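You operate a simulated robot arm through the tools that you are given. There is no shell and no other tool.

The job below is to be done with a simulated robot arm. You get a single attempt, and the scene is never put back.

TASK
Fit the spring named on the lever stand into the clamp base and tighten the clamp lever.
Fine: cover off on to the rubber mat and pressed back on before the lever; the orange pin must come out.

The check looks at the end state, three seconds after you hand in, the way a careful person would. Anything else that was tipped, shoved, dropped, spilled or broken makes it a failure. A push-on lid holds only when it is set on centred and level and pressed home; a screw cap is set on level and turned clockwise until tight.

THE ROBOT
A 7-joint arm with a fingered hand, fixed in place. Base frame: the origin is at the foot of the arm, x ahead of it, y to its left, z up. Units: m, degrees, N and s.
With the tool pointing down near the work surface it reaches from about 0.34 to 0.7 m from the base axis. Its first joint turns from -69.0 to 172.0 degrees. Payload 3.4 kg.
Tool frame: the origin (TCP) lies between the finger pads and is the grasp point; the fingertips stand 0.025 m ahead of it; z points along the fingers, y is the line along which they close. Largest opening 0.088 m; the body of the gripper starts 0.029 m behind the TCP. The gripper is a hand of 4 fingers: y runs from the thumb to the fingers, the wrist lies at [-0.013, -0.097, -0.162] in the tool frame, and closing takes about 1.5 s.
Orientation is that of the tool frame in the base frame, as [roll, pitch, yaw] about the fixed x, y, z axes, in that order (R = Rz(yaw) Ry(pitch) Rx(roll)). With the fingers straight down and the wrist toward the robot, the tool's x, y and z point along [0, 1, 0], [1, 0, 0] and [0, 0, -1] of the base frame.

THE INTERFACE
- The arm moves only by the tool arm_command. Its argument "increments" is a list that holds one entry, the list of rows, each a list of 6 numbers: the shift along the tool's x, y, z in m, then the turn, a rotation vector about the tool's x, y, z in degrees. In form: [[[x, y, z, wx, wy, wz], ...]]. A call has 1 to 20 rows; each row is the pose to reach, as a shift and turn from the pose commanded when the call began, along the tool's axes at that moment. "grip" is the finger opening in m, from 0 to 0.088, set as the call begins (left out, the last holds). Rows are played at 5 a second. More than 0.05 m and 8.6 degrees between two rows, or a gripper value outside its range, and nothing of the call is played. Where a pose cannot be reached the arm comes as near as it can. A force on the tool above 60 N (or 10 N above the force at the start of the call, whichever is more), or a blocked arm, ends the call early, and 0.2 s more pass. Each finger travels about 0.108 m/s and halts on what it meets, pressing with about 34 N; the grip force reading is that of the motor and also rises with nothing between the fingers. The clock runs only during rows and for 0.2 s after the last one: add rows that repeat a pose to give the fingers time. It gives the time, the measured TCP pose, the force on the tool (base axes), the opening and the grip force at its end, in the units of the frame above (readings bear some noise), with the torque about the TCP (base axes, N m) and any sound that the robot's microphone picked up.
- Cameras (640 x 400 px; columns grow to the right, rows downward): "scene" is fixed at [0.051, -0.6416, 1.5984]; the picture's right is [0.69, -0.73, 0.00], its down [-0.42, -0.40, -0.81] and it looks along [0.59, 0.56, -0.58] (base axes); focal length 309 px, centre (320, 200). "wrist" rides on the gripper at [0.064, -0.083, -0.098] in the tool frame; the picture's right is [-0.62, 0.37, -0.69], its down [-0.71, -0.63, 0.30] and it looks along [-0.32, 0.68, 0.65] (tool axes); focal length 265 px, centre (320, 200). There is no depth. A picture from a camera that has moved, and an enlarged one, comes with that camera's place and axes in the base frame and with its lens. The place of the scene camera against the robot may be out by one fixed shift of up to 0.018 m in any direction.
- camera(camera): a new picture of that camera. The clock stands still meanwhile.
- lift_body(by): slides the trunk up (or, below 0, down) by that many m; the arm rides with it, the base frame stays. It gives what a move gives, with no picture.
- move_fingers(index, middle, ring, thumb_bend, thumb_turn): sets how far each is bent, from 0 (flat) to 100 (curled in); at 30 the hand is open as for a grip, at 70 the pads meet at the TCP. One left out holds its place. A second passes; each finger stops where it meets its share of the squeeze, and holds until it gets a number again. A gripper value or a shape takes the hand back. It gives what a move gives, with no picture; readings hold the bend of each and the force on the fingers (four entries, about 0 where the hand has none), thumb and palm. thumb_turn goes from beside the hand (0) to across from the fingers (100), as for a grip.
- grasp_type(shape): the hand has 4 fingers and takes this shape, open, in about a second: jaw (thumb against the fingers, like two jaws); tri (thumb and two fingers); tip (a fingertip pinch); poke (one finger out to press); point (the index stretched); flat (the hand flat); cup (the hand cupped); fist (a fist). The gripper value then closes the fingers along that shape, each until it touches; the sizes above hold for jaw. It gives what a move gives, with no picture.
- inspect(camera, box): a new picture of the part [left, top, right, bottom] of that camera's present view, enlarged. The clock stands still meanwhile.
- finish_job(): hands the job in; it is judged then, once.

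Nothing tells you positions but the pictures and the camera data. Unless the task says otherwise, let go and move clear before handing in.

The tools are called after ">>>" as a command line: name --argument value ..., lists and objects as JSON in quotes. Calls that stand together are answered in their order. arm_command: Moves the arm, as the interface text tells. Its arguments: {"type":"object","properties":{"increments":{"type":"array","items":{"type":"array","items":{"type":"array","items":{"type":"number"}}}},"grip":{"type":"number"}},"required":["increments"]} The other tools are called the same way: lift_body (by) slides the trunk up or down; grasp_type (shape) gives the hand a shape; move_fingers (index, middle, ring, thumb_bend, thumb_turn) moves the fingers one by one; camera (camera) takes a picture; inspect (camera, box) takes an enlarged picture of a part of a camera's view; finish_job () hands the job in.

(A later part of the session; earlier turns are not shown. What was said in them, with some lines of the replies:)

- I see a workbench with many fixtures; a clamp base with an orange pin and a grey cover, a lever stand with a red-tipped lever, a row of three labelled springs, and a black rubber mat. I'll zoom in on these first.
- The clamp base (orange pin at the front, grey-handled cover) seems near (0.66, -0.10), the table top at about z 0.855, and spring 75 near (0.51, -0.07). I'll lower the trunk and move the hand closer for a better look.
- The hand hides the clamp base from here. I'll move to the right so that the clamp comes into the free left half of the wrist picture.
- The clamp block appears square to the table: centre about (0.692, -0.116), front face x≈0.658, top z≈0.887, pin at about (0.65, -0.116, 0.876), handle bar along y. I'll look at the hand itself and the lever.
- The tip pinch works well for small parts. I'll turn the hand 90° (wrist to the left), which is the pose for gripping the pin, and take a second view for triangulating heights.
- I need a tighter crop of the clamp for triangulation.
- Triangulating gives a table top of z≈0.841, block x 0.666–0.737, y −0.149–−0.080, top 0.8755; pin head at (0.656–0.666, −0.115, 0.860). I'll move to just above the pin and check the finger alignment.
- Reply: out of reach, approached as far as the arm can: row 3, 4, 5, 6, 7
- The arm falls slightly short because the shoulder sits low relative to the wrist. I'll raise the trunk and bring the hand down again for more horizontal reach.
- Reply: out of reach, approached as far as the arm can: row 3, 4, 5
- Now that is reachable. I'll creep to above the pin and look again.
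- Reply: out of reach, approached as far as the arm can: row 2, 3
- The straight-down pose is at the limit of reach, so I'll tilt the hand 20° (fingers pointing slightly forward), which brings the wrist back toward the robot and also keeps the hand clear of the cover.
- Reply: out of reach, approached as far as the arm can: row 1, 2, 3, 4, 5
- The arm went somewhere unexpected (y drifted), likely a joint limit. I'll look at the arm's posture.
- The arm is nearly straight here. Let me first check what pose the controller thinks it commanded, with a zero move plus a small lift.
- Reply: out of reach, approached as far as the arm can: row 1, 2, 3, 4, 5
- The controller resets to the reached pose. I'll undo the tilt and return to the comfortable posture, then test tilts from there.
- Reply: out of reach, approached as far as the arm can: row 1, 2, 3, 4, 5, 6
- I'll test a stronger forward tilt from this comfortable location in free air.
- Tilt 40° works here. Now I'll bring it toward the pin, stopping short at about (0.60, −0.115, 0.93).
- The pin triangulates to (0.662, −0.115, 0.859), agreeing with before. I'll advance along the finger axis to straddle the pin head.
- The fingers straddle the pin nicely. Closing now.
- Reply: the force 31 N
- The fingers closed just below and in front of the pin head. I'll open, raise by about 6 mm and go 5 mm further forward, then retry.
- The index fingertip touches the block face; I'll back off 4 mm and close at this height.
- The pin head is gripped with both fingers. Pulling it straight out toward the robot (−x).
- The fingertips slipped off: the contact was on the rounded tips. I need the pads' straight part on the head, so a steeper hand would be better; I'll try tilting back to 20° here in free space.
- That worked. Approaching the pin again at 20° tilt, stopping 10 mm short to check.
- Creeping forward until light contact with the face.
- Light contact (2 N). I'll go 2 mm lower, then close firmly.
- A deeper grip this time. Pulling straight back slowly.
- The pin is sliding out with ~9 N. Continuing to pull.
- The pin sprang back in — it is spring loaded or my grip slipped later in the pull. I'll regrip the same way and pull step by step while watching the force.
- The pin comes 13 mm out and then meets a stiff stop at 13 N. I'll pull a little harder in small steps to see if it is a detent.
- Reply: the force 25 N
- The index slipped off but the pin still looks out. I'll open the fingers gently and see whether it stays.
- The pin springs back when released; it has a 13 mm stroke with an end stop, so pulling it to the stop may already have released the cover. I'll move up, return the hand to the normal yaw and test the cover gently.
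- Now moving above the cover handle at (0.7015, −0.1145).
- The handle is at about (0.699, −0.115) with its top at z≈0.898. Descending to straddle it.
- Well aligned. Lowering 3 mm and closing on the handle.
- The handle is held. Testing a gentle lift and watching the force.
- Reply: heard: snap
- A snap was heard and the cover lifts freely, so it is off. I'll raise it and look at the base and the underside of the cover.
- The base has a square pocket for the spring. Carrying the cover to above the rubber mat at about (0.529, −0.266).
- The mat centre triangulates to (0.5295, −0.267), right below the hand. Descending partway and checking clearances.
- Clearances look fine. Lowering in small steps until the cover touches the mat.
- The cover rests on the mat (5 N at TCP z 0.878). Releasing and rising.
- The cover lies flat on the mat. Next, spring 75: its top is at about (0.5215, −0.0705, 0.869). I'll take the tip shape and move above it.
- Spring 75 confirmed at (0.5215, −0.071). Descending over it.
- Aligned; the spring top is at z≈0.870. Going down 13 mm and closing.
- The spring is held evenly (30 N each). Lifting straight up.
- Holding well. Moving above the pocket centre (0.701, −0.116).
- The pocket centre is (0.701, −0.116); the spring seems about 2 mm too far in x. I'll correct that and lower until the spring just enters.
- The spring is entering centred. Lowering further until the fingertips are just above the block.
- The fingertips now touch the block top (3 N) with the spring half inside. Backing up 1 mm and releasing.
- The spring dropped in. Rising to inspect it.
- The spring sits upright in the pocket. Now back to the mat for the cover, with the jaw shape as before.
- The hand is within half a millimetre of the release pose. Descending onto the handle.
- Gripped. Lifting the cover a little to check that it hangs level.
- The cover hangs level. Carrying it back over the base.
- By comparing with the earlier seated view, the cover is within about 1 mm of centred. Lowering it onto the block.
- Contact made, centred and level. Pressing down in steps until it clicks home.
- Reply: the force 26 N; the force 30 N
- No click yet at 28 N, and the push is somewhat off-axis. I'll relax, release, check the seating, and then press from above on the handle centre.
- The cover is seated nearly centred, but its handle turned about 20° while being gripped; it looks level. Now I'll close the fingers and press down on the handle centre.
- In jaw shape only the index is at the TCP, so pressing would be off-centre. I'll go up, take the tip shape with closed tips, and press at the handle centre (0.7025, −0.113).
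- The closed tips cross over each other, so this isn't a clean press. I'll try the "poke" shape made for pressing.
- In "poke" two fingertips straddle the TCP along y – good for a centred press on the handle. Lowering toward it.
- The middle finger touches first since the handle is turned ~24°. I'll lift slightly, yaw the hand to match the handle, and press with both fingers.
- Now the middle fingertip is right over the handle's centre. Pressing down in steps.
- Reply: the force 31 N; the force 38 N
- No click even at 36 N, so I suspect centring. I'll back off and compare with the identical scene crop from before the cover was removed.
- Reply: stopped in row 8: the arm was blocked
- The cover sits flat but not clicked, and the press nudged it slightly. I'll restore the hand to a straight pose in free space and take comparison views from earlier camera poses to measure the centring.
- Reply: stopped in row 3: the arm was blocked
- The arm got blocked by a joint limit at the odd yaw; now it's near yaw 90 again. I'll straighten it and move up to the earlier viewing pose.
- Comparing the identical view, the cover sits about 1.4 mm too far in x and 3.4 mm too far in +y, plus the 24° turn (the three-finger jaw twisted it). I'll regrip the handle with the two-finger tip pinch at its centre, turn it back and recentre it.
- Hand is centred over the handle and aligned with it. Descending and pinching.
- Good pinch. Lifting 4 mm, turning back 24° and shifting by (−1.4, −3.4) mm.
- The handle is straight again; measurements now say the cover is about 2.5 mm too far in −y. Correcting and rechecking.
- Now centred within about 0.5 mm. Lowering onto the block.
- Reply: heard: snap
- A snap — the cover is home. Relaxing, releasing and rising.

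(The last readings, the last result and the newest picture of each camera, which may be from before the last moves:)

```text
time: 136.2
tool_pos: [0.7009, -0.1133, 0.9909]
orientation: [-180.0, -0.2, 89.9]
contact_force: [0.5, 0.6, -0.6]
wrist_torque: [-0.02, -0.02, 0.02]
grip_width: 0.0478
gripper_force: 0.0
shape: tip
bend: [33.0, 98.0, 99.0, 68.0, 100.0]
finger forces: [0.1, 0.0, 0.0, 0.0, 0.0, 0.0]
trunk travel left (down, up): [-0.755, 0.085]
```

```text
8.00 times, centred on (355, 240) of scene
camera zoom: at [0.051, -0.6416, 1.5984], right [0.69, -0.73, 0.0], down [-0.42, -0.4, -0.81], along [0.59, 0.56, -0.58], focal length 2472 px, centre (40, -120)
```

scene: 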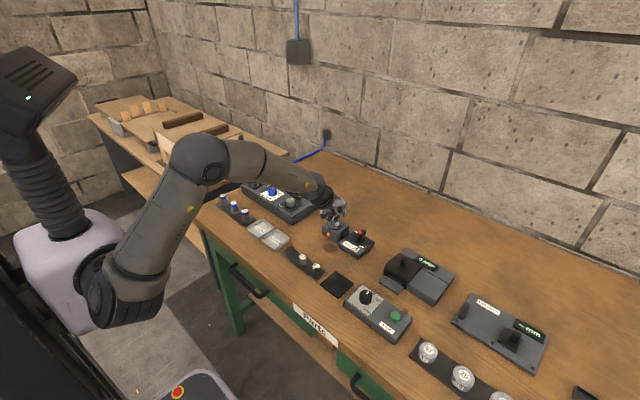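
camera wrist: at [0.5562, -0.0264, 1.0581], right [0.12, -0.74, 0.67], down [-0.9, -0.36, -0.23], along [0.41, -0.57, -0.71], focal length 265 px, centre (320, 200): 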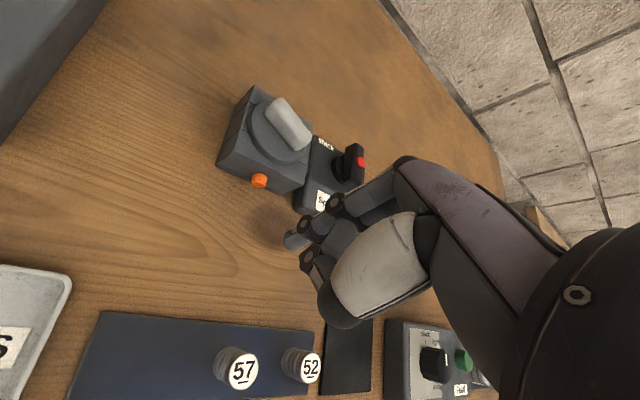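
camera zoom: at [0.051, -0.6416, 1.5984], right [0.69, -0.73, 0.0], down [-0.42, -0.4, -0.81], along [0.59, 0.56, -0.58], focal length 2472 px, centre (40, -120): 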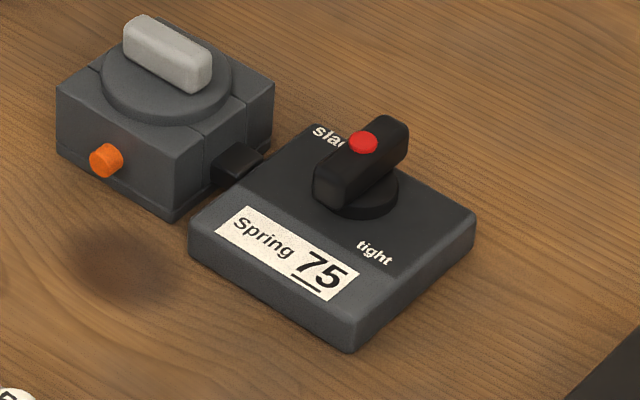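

The cover looks exactly as it did originally. Next the lever; I'll take a closer look at it with the wrist camera.

>>> arm_command --increments '[[[-0.02, -0.007, -0.005, 0, 0, 0], [-0.04, -0.014, -0.011, 0, 0, 0], [-0.06, -0.021, -0.011, 0, 0, 0], [-0.08, -0.028, -0.011, 0, 0, 0], [-0.1, -0.035, -0.011, 0, 0, 0], [-0.12, -0.042, -0.011, 0, 0, 0], [-0.14, -0.049, -0.011, 0, 0, 0], [-0.16, -0.055, -0.011, 0, 0, 0], [-0.18, -0.058, -0.011, 0, 0, 0], [-0.18, -0.058, -0.011, 0, 0, 0]]]' --grip 0.048

>>> camera --camera "wrist"

>>> inspect --camera "wrist" --box '[140, 80, 300, 200]'

```text
time: 138.4
tool_pos: [0.643, -0.291, 0.9995]
orientation: [179.8, -0.1, 90.0]
contact_force: [0.6, 0.5, 0.4]
wrist_torque: [0.03, 0.0, 0.0]
grip_width: 0.0476
gripper_force: 0.1
shape: tip
bend: [33.0, 98.0, 99.0, 68.0, 100.0]
finger forces: [0.0, 0.1, 0.0, 0.0, 0.0, 0.0]
trunk travel left (down, up): [-0.755, 0.085]
```

```text
taken
camera wrist: at [0.5592, -0.2278, 1.0979], right [0.37, -0.62, 0.69], down [-0.63, -0.71, -0.31], along [0.68, -0.32, -0.65], focal length 265 px, centre (320, 200)
```

wrist: 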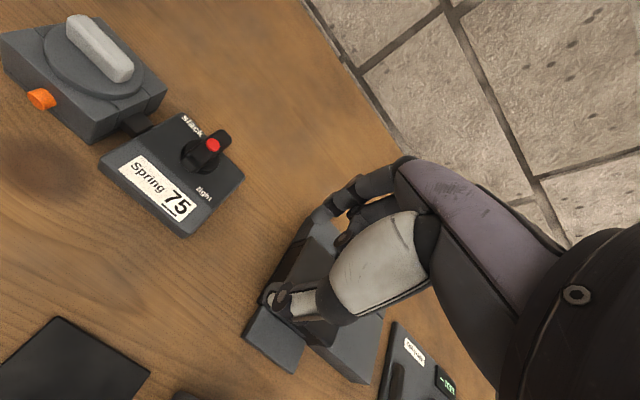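

```text
3.33 times, centred on (220, 140) of wrist
camera zoom: at [0.5592, -0.2278, 1.0979], right [0.37, -0.62, 0.69], down [-0.63, -0.71, -0.31], along [0.68, -0.32, -0.65], focal length 885 px, centre (653, 400)
```

zoom: 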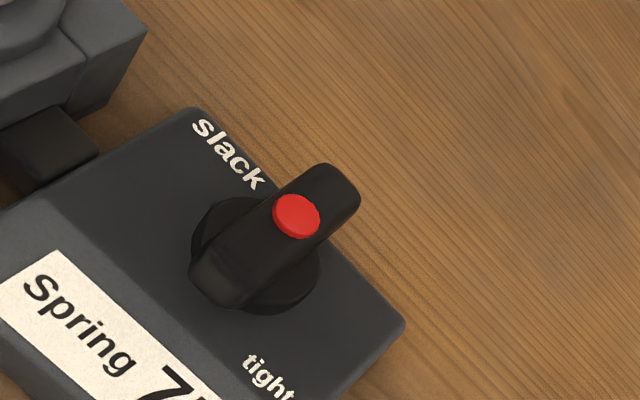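

The lever is a bar along x turning on a vertical axis at about (0.715, −0.210), bar top z≈0.892; "tight" fits a clockwise quarter turn (bar's −x end going to +y). I'll look at the "point" shape for pushing the bar end.

>>> grasp_type --shape "point"

>>> camera --camera "wrist"

>>> inspect --camera "scene" --box '[310, 200, 430, 290]'

```text
time: 139.3
tool_pos: [0.6417, -0.2918, 0.9992]
orientation: [179.9, -0.2, 89.8]
contact_force: [-0.5, 0.5, 0.0]
wrist_torque: [0.01, 0.0, -0.03]
grip_width: 0.0809
gripper_force: 0.0
shape: point
bend: [20.0, 100.0, 100.0, 98.0, 88.0]
finger forces: [0.0, 0.0, 0.0, 0.1, 0.1, 0.0]
trunk travel left (down, up): [-0.755, 0.085]
```

```text
taken
camera wrist: at [0.5592, -0.2281, 1.0977], right [0.37, -0.62, 0.69], down [-0.63, -0.71, -0.31], along [0.68, -0.32, -0.65], focal length 265 px, centre (320, 200)
```

wrist: 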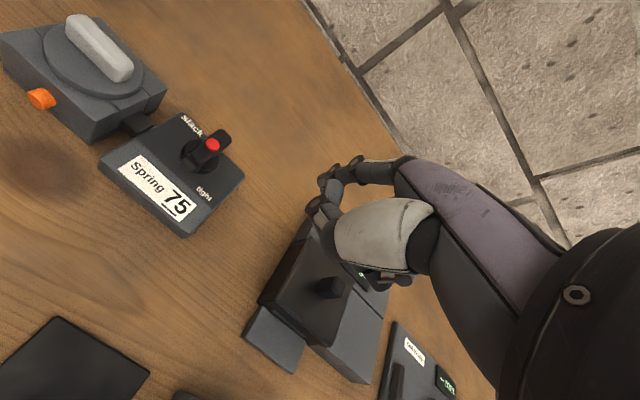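

```text
4.44 times, centred on (370, 245) of scene
camera zoom: at [0.051, -0.6416, 1.5984], right [0.69, -0.73, 0.0], down [-0.42, -0.4, -0.81], along [0.59, 0.56, -0.58], focal length 1374 px, centre (98, 0)
```

zoom: 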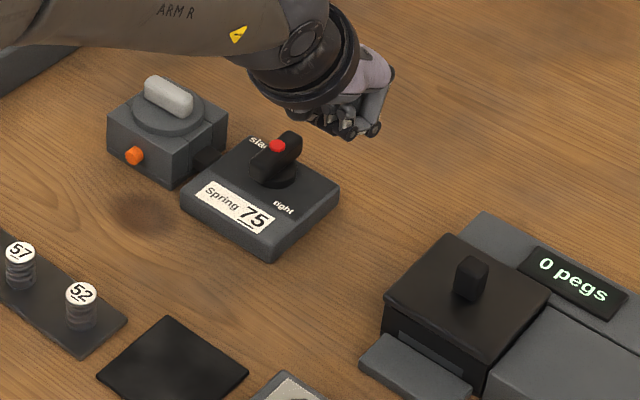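

The "point" shape doesn't suit; the closed tip pinch (index and thumb side by side) makes a well-known pusher. I'll set that and move to beside the −x end of the lever bar, on its −y side.

>>> grasp_type --shape "tip"

>>> arm_command --increments '[[[0.01, 0.01, 0, 0, 0, 0], [0.02, 0.02, 0.01, 0, 0, 0], [0.035, 0.03, 0.03, 0, 0, 0], [0.05, 0.042, 0.05, 0, 0, 0], [0.05, 0.042, 0.065, 0, 0, 0], [0.05, 0.042, 0.065, 0, 0, 0], [0.05, 0.042, 0.065, 0, 0, 0]]]' --grip 0.012

>>> camera --camera "wrist"

>>> inspect --camera "scene" --box '[320, 205, 400, 270]'

```text
time: 140.2
tool_pos: [0.6409, -0.2923, 0.9999]
orientation: [179.9, -0.2, 89.9]
contact_force: [0.1, -1.0, -0.3]
wrist_torque: [-0.02, -0.01, 0.02]
grip_width: 0.0877
gripper_force: 0.0
shape: tip
bend: [30.0, 98.0, 99.0, 30.0, 97.0]
finger forces: [0.0, 0.0, 0.0, 0.0, 0.0, 0.0]
trunk travel left (down, up): [-0.755, 0.085]
```

```text
time: 141.8
tool_pos: [0.6842, -0.2416, 0.9358]
orientation: [179.9, -0.2, 89.9]
contact_force: [0.6, -0.3, -0.5]
wrist_torque: [0.02, 0.01, -0.02]
grip_width: 0.0122
gripper_force: 0.0
shape: tip
bend: [72.0, 98.0, 99.0, 74.0, 100.0]
finger forces: [0.0, 0.0, 0.0, 0.0, 0.0, 0.0]
trunk travel left (down, up): [-0.755, 0.085]
```

```text
taken
camera wrist: at [0.6013, -0.178, 1.0342], right [0.37, -0.62, 0.69], down [-0.63, -0.71, -0.31], along [0.68, -0.32, -0.65], focal length 265 px, centre (320, 200)
```

wrist: 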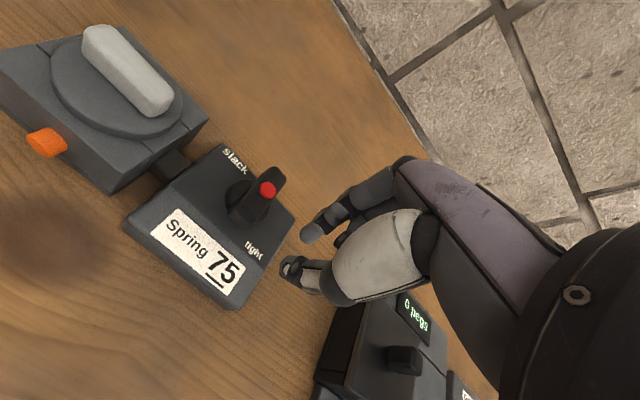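

```text
6.15 times, centred on (360, 238) of scene
camera zoom: at [0.051, -0.6416, 1.5984], right [0.69, -0.73, 0.0], down [-0.42, -0.4, -0.81], along [0.59, 0.56, -0.58], focal length 1902 px, centre (74, -31)
```

zoom: 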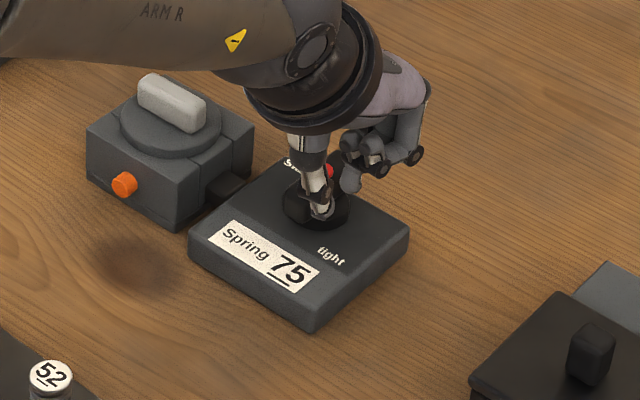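

In place. Descending to lever height.

>>> arm_command --increments '[[[0, 0, 0.01, 0, 0, 0], [0, 0, 0.02, 0, 0, 0], [0, 0, 0.03, 0, 0, 0], [0, 0, 0.036, 0, 0, 0], [0, 0, 0.036, 0, 0, 0]]]'

>>> inspect --camera "wrist" --box '[180, 130, 380, 320]'

>>> inspect --camera "scene" --box '[330, 210, 390, 260]'

```text
time: 143.0
tool_pos: [0.6842, -0.2421, 0.9004]
orientation: [179.8, -0.2, 90.0]
contact_force: [0.0, 0.8, -0.8]
wrist_torque: [-0.05, 0.02, 0.0]
grip_width: 0.0122
gripper_force: 0.0
shape: tip
bend: [72.0, 98.0, 99.0, 74.0, 100.0]
finger forces: [0.0, 0.0, 0.0, 0.1, 0.1, 0.1]
trunk travel left (down, up): [-0.755, 0.085]
```

```text
2.11 times, centred on (280, 225) of wrist
camera zoom: at [0.601, -0.1781, 0.9986], right [0.37, -0.62, 0.69], down [-0.63, -0.71, -0.31], along [0.68, -0.32, -0.65], focal length 559 px, centre (404, 147)
```

zoom: 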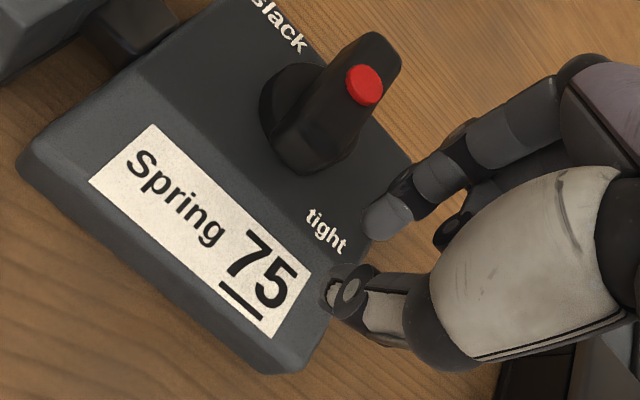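

```text
8.00 times, centred on (360, 235) of scene
camera zoom: at [0.051, -0.6416, 1.5984], right [0.69, -0.73, 0.0], down [-0.42, -0.4, -0.81], along [0.59, 0.56, -0.58], focal length 2472 px, centre (0, -80)
```

zoom: 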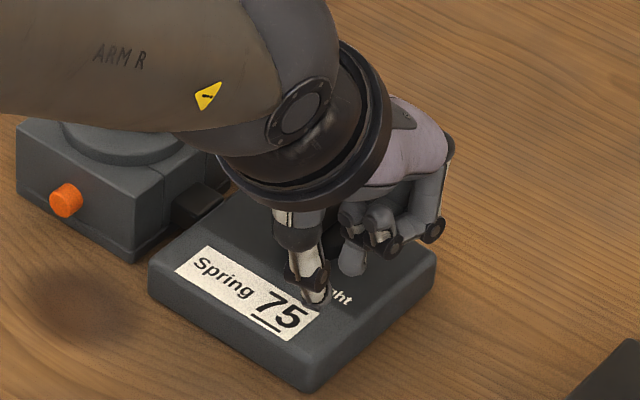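

The index fingertip is on the −y side of the bar. Pushing it gently toward +y along the turning arc.

>>> arm_command --increments '[[[0.006, 0, 0, 0, 0, 0], [0.012, 0, 0, 0, 0, 0], [0.0165, 0, 0, 0, 0, 0], [0.019, -0.0018, 0, 0, 0, 0], [0.0215, -0.0036, 0, 0, 0, 0]]]'

>>> inspect --camera "wrist" --box '[180, 130, 380, 320]'

```text
time: 144.2
tool_pos: [0.6813, -0.2209, 0.8994]
orientation: [179.9, -0.2, 89.9]
contact_force: [0.7, -0.6, 0.6]
wrist_torque: [0.0, 0.02, 0.01]
grip_width: 0.012
gripper_force: 0.0
shape: tip
bend: [72.0, 98.0, 99.0, 74.0, 100.0]
finger forces: [1.0, 0.1, 0.0, 0.0, 0.0, 0.0]
trunk travel left (down, up): [-0.755, 0.085]
```

```text
2.11 times, centred on (280, 225) of wrist
camera zoom: at [0.598, -0.157, 0.9983], right [0.37, -0.62, 0.69], down [-0.63, -0.71, -0.31], along [0.68, -0.32, -0.65], focal length 559 px, centre (404, 147)
```

zoom: 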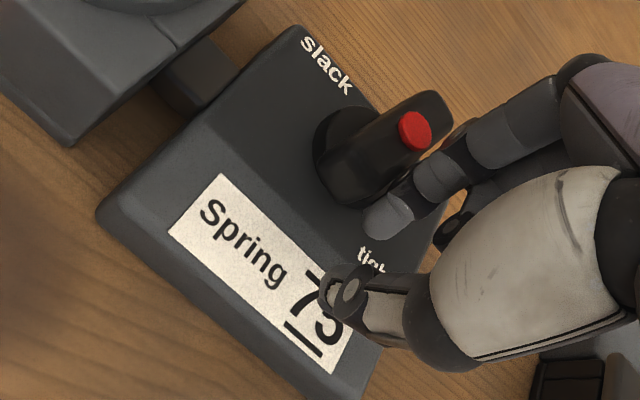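

The bar is turning clockwise with only about 1 N. Continuing along the arc.

>>> arm_command --increments '[[[0.003, -0.001, 0, 0, 0, 0], [0.0059, -0.002, 0, 0, 0, 0], [0.009, -0.0022, 0, 0, 0, 0], [0.012, -0.0023, 0, 0, 0, 0]]]'

>>> inspect --camera "wrist" --box '[180, 130, 380, 320]'

```text
time: 145.2
tool_pos: [0.6783, -0.2091, 0.9008]
orientation: [179.9, -0.2, 89.9]
contact_force: [-0.3, 0.1, -0.1]
wrist_torque: [-0.01, 0.05, -0.01]
grip_width: 0.0122
gripper_force: 0.0
shape: tip
bend: [72.0, 98.0, 99.0, 74.0, 100.0]
finger forces: [1.0, 0.0, 0.0, 0.0, 0.0, 0.0]
trunk travel left (down, up): [-0.755, 0.085]
```

```text
2.11 times, centred on (280, 225) of wrist
camera zoom: at [0.5954, -0.145, 0.9982], right [0.37, -0.62, 0.69], down [-0.63, -0.71, -0.31], along [0.68, -0.32, -0.65], focal length 559 px, centre (404, 147)
```

zoom: 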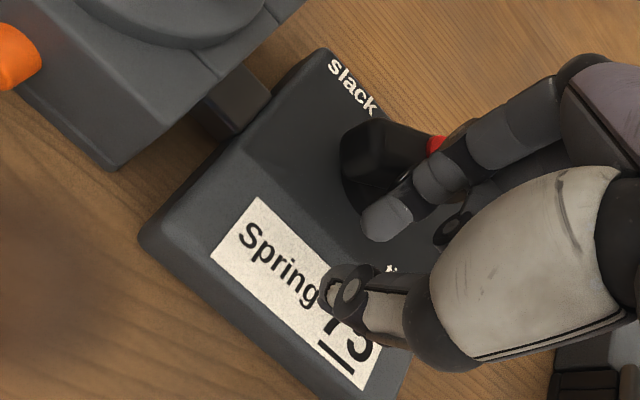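

>>> arm_command --increments '[[[0.003, 0.0006, 0, 0, 0, 0], [0.0061, 0.0013, 0, 0, 0, 0], [0.009, 0.0026, 0, 0, 0, 0], [0.0117, 0.004, 0, 0, 0, 0]]]'

>>> inspect --camera "wrist" --box '[180, 130, 380, 320]'

>>> inspect --camera "scene" --box '[330, 210, 390, 260]'

```text
time: 146.2
tool_pos: [0.6831, -0.1972, 0.8998]
orientation: [180.0, -0.2, 90.0]
contact_force: [-0.6, -0.5, -0.8]
wrist_torque: [0.01, 0.01, -0.01]
grip_width: 0.0122
gripper_force: 0.0
shape: tip
bend: [72.0, 98.0, 99.0, 74.0, 100.0]
finger forces: [0.4, 0.0, 0.0, 0.1, 0.0, 0.1]
trunk travel left (down, up): [-0.755, 0.085]
```

```text
2.11 times, centred on (280, 225) of wrist
camera zoom: at [0.5997, -0.1323, 0.9976], right [0.37, -0.62, 0.69], down [-0.63, -0.71, -0.31], along [0.68, -0.32, -0.65], focal length 559 px, centre (404, 147)
```

zoom: 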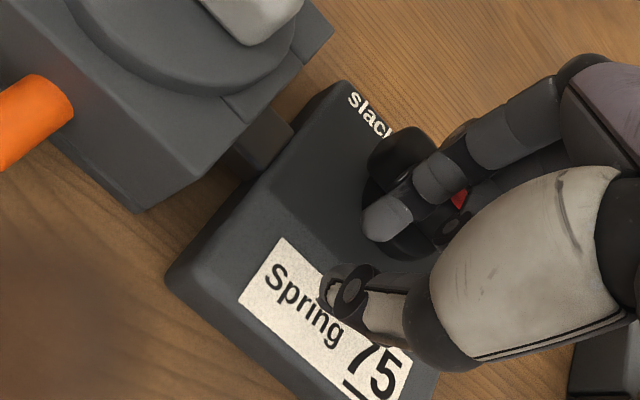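

```text
8.00 times, centred on (360, 235) of scene
camera zoom: at [0.051, -0.6416, 1.5984], right [0.69, -0.73, 0.0], down [-0.42, -0.4, -0.81], along [0.59, 0.56, -0.58], focal length 2472 px, centre (0, -80)
```

zoom: 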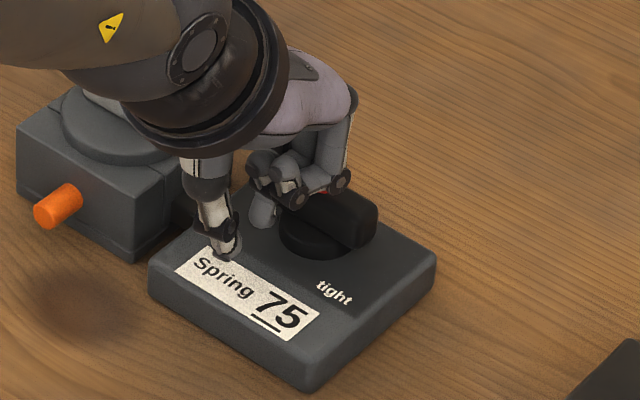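

The orange pin is emerging as the lever turns — it is the clamp's indicator pin. Continuing to push the bar until it stops.

>>> arm_command --increments '[[[0.0023, 0.002, 0, 0, 0, 0], [0.0046, 0.0042, 0, 0, 0, 0]]]'

>>> arm_command --increments '[[[0.0012, 0.0018, 0, 0, 0, 0], [0.0024, 0.0035, 0, 0, 0, 0]]]'

>>> inspect --camera "wrist" --box '[180, 130, 380, 320]'

>>> inspect --camera "scene" --box '[320, 210, 390, 260]'

```text
time: 146.8
tool_pos: [0.6857, -0.1928, 0.8991]
orientation: [179.9, -0.3, 89.9]
contact_force: [-3.5, -1.8, 1.2]
wrist_torque: [-0.01, -0.01, -0.04]
grip_width: 0.0112
gripper_force: 0.0
shape: tip
bend: [72.0, 98.0, 99.0, 74.0, 100.0]
finger forces: [4.1, 0.0, 0.0, 0.0, 0.0, 0.0]
trunk travel left (down, up): [-0.755, 0.085]
```

```text
time: 147.4
tool_pos: [0.6899, -0.19, 0.9013]
orientation: [179.8, -0.2, 89.9]
contact_force: [-5.2, -2.4, 2.4]
wrist_torque: [-0.04, 0.0, -0.04]
grip_width: 0.0112
gripper_force: 0.1
shape: tip
bend: [72.0, 98.0, 99.0, 74.0, 100.0]
finger forces: [6.6, 0.0, 0.1, 0.0, 0.1, 0.0]
trunk travel left (down, up): [-0.755, 0.085]
```

```text
2.11 times, centred on (280, 225) of wrist
camera zoom: at [0.6058, -0.1266, 0.9995], right [0.37, -0.62, 0.69], down [-0.63, -0.71, -0.31], along [0.68, -0.32, -0.65], focal length 559 px, centre (404, 147)
```

zoom: 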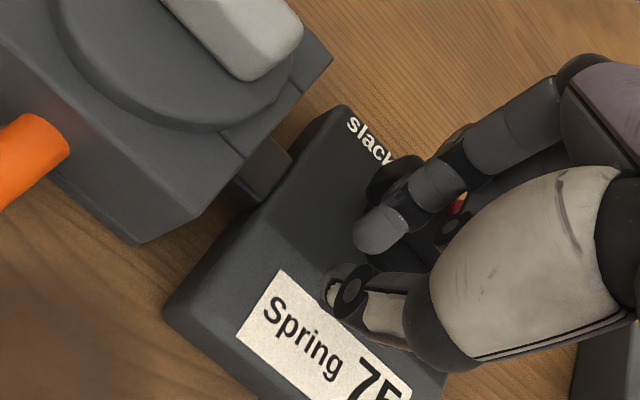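

```text
8.00 times, centred on (355, 235) of scene
camera zoom: at [0.051, -0.6416, 1.5984], right [0.69, -0.73, 0.0], down [-0.42, -0.4, -0.81], along [0.59, 0.56, -0.58], focal length 2472 px, centre (40, -80)
```

zoom: 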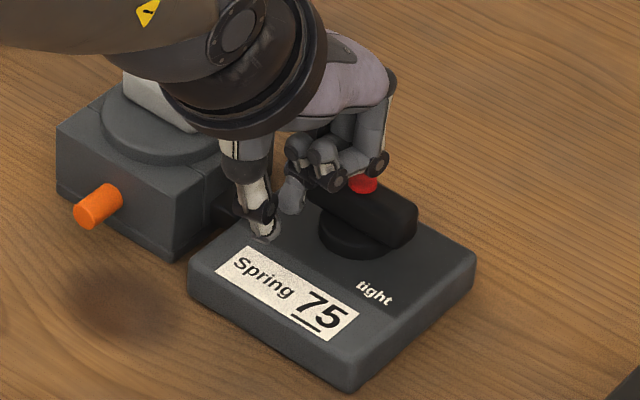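

The bar now lies across by "tight", and the pin is well out; force is rising at the stop. One more firm push to make sure it is tight.

>>> arm_command --increments '[[[0.0003, 0.0012, 0, 0, 0, 0], [0.0005, 0.0025, 0, 0, 0, 0], [0.0005, 0.0025, 0, 0, 0, 0]]]'

>>> inspect --camera "scene" --box '[320, 210, 390, 260]'

```text
time: 148.2
tool_pos: [0.6916, -0.1897, 0.9013]
orientation: [179.8, -0.3, 89.8]
contact_force: [-7.5, -3.7, 4.4]
wrist_torque: [0.02, 0.0, -0.03]
grip_width: 0.0111
gripper_force: 0.0
shape: tip
bend: [72.0, 98.0, 99.0, 74.0, 100.0]
finger forces: [8.5, 0.0, 0.0, 0.0, 0.0, 0.0]
trunk travel left (down, up): [-0.755, 0.085]
```

```text
8.00 times, centred on (355, 235) of scene
camera zoom: at [0.051, -0.6416, 1.5984], right [0.69, -0.73, 0.0], down [-0.42, -0.4, -0.81], along [0.59, 0.56, -0.58], focal length 2472 px, centre (40, -80)
```

zoom: 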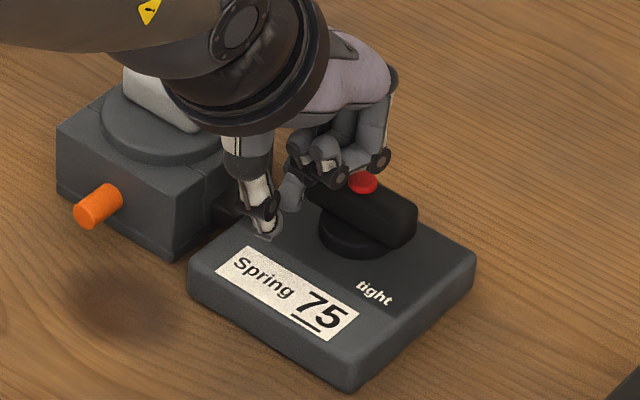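

>>> arm_command --increments '[[[0, 0.001, 0, 0, 0, 0], [0, 0.002, 0, 0, 0, 0], [0, 0.002, 0, 0, 0, 0]]]'

>>> arm_command --increments '[[[-0.001, -0.004, 0, 0, 0, 0], [-0.002, -0.01, 0, 0, 0, 0], [-0.002, -0.014, -0.01, 0, 0, 0], [-0.002, -0.02, -0.04, 0, 0, 0], [-0.002, -0.04, -0.07, 0, 0, 0], [-0.002, -0.07, -0.1, 0, 0, 0], [-0.002, -0.1, -0.12, 0, 0, 0], [-0.002, -0.14, -0.13, 0, 0, 0], [-0.002, -0.18, -0.13, 0, 0, 0], [-0.002, -0.18, -0.13, 0, 0, 0]]]'

>>> inspect --camera "scene" --box '[310, 205, 390, 265]'

>>> camera --camera "wrist"

>>> camera --camera "scene"

```text
time: 149.0
tool_pos: [0.6936, -0.1899, 0.9016]
orientation: [179.8, -0.2, 89.8]
contact_force: [-7.8, -2.7, 4.1]
wrist_torque: [0.0, 0.01, -0.06]
grip_width: 0.0104
gripper_force: 0.1
shape: tip
bend: [73.0, 98.0, 99.0, 74.0, 100.0]
finger forces: [9.8, 0.1, 0.0, 0.0, 0.0, 0.0]
trunk travel left (down, up): [-0.755, 0.085]
```

```text
time: 151.2
tool_pos: [0.5155, -0.1918, 1.0292]
orientation: [-180.0, -0.2, 89.9]
contact_force: [-0.5, 0.3, -0.6]
wrist_torque: [0.02, 0.01, 0.0]
grip_width: 0.0121
gripper_force: 0.1
shape: tip
bend: [72.0, 98.0, 99.0, 74.0, 100.0]
finger forces: [0.1, 0.0, 0.0, 0.0, 0.1, 0.1]
trunk travel left (down, up): [-0.755, 0.085]
```

```text
6.67 times, centred on (350, 235) of scene
camera zoom: at [0.051, -0.6416, 1.5984], right [0.69, -0.73, 0.0], down [-0.42, -0.4, -0.81], along [0.59, 0.56, -0.58], focal length 2060 px, centre (120, -33)
```

zoom: 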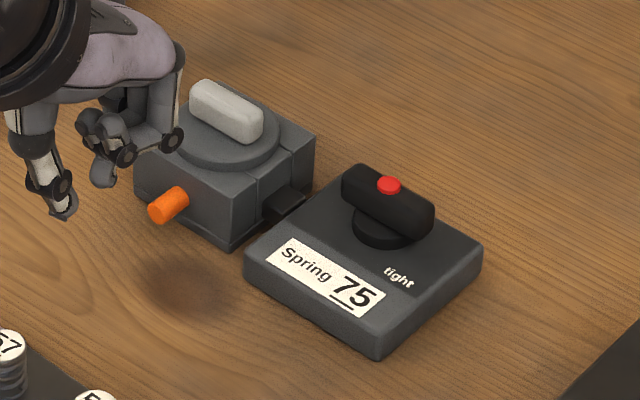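

```text
taken
camera wrist: at [0.4319, -0.1277, 1.1272], right [0.37, -0.62, 0.69], down [-0.63, -0.71, -0.31], along [0.68, -0.32, -0.65], focal length 265 px, centre (320, 200)
```

wrist: 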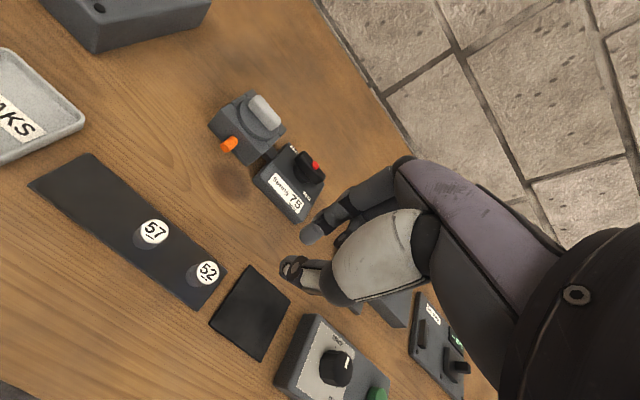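

```text
taken
```

scene: 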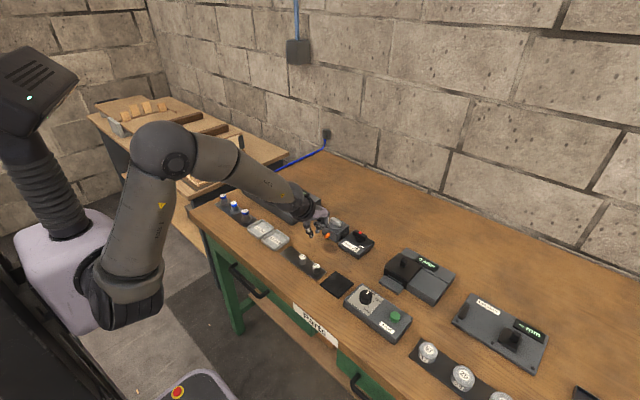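

The lever stays at "tight" and the pin stays out. A last close check.

>>> inspect --camera "wrist" --box '[190, 80, 340, 230]'

>>> inspect --camera "scene" --box '[200, 180, 400, 310]'

```text
2.67 times, centred on (265, 155) of wrist
camera zoom: at [0.4319, -0.1277, 1.1272], right [0.37, -0.62, 0.69], down [-0.63, -0.71, -0.31], along [0.68, -0.32, -0.65], focal length 708 px, centre (467, 320)
```

zoom: 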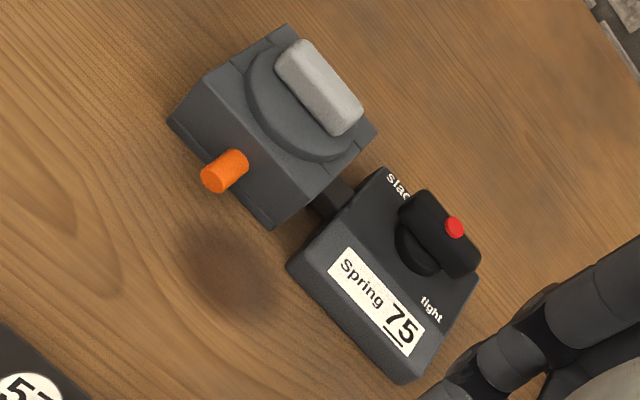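

```text
3.08 times, centred on (300, 245) of scene
camera zoom: at [0.051, -0.6416, 1.5984], right [0.69, -0.73, 0.0], down [-0.42, -0.4, -0.81], along [0.59, 0.56, -0.58], focal length 951 px, centre (382, 62)
```

zoom: 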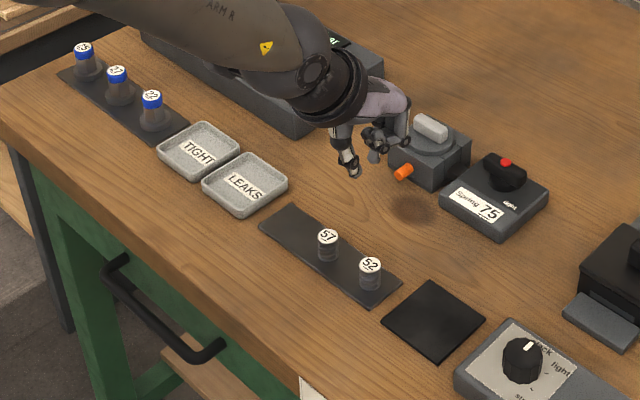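

Spring 75 is in the base and the cover is snapped on, centred and level. The lever is across at "tight" with the orange pin standing out, nothing else has moved and the hand is clear. Handing in.

>>> finish_job

```text
The job is handed in.
```

I fitted spring 75 into the clamp base and turned the lever to "tight". The job is handed in; I have not seen the check's result.

- **Spring:** number 75, as named on the lever stand, stands upright in the pocket.
- **Cover:** I took it off onto the rubber mat and pressed it back on before the lever. My first attempt to press it home did not catch, because the cover was a few millimetres off centre and had turned. I re-centred it and it snapped on. It looks as it did at the start.
- **Lever:** I turned it a quarter turn clockwise until it stopped, and it stayed there when I let go.
- **Orange pin:** it came out as the lever tightened and is still out. At first I took it for a lock and pulled it by hand three times. Each time it slipped from my grip and sprang back. I saw no damage from this.

In the last pictures nothing else on the bench looked moved or tipped, and the hand was clear before I handed in.
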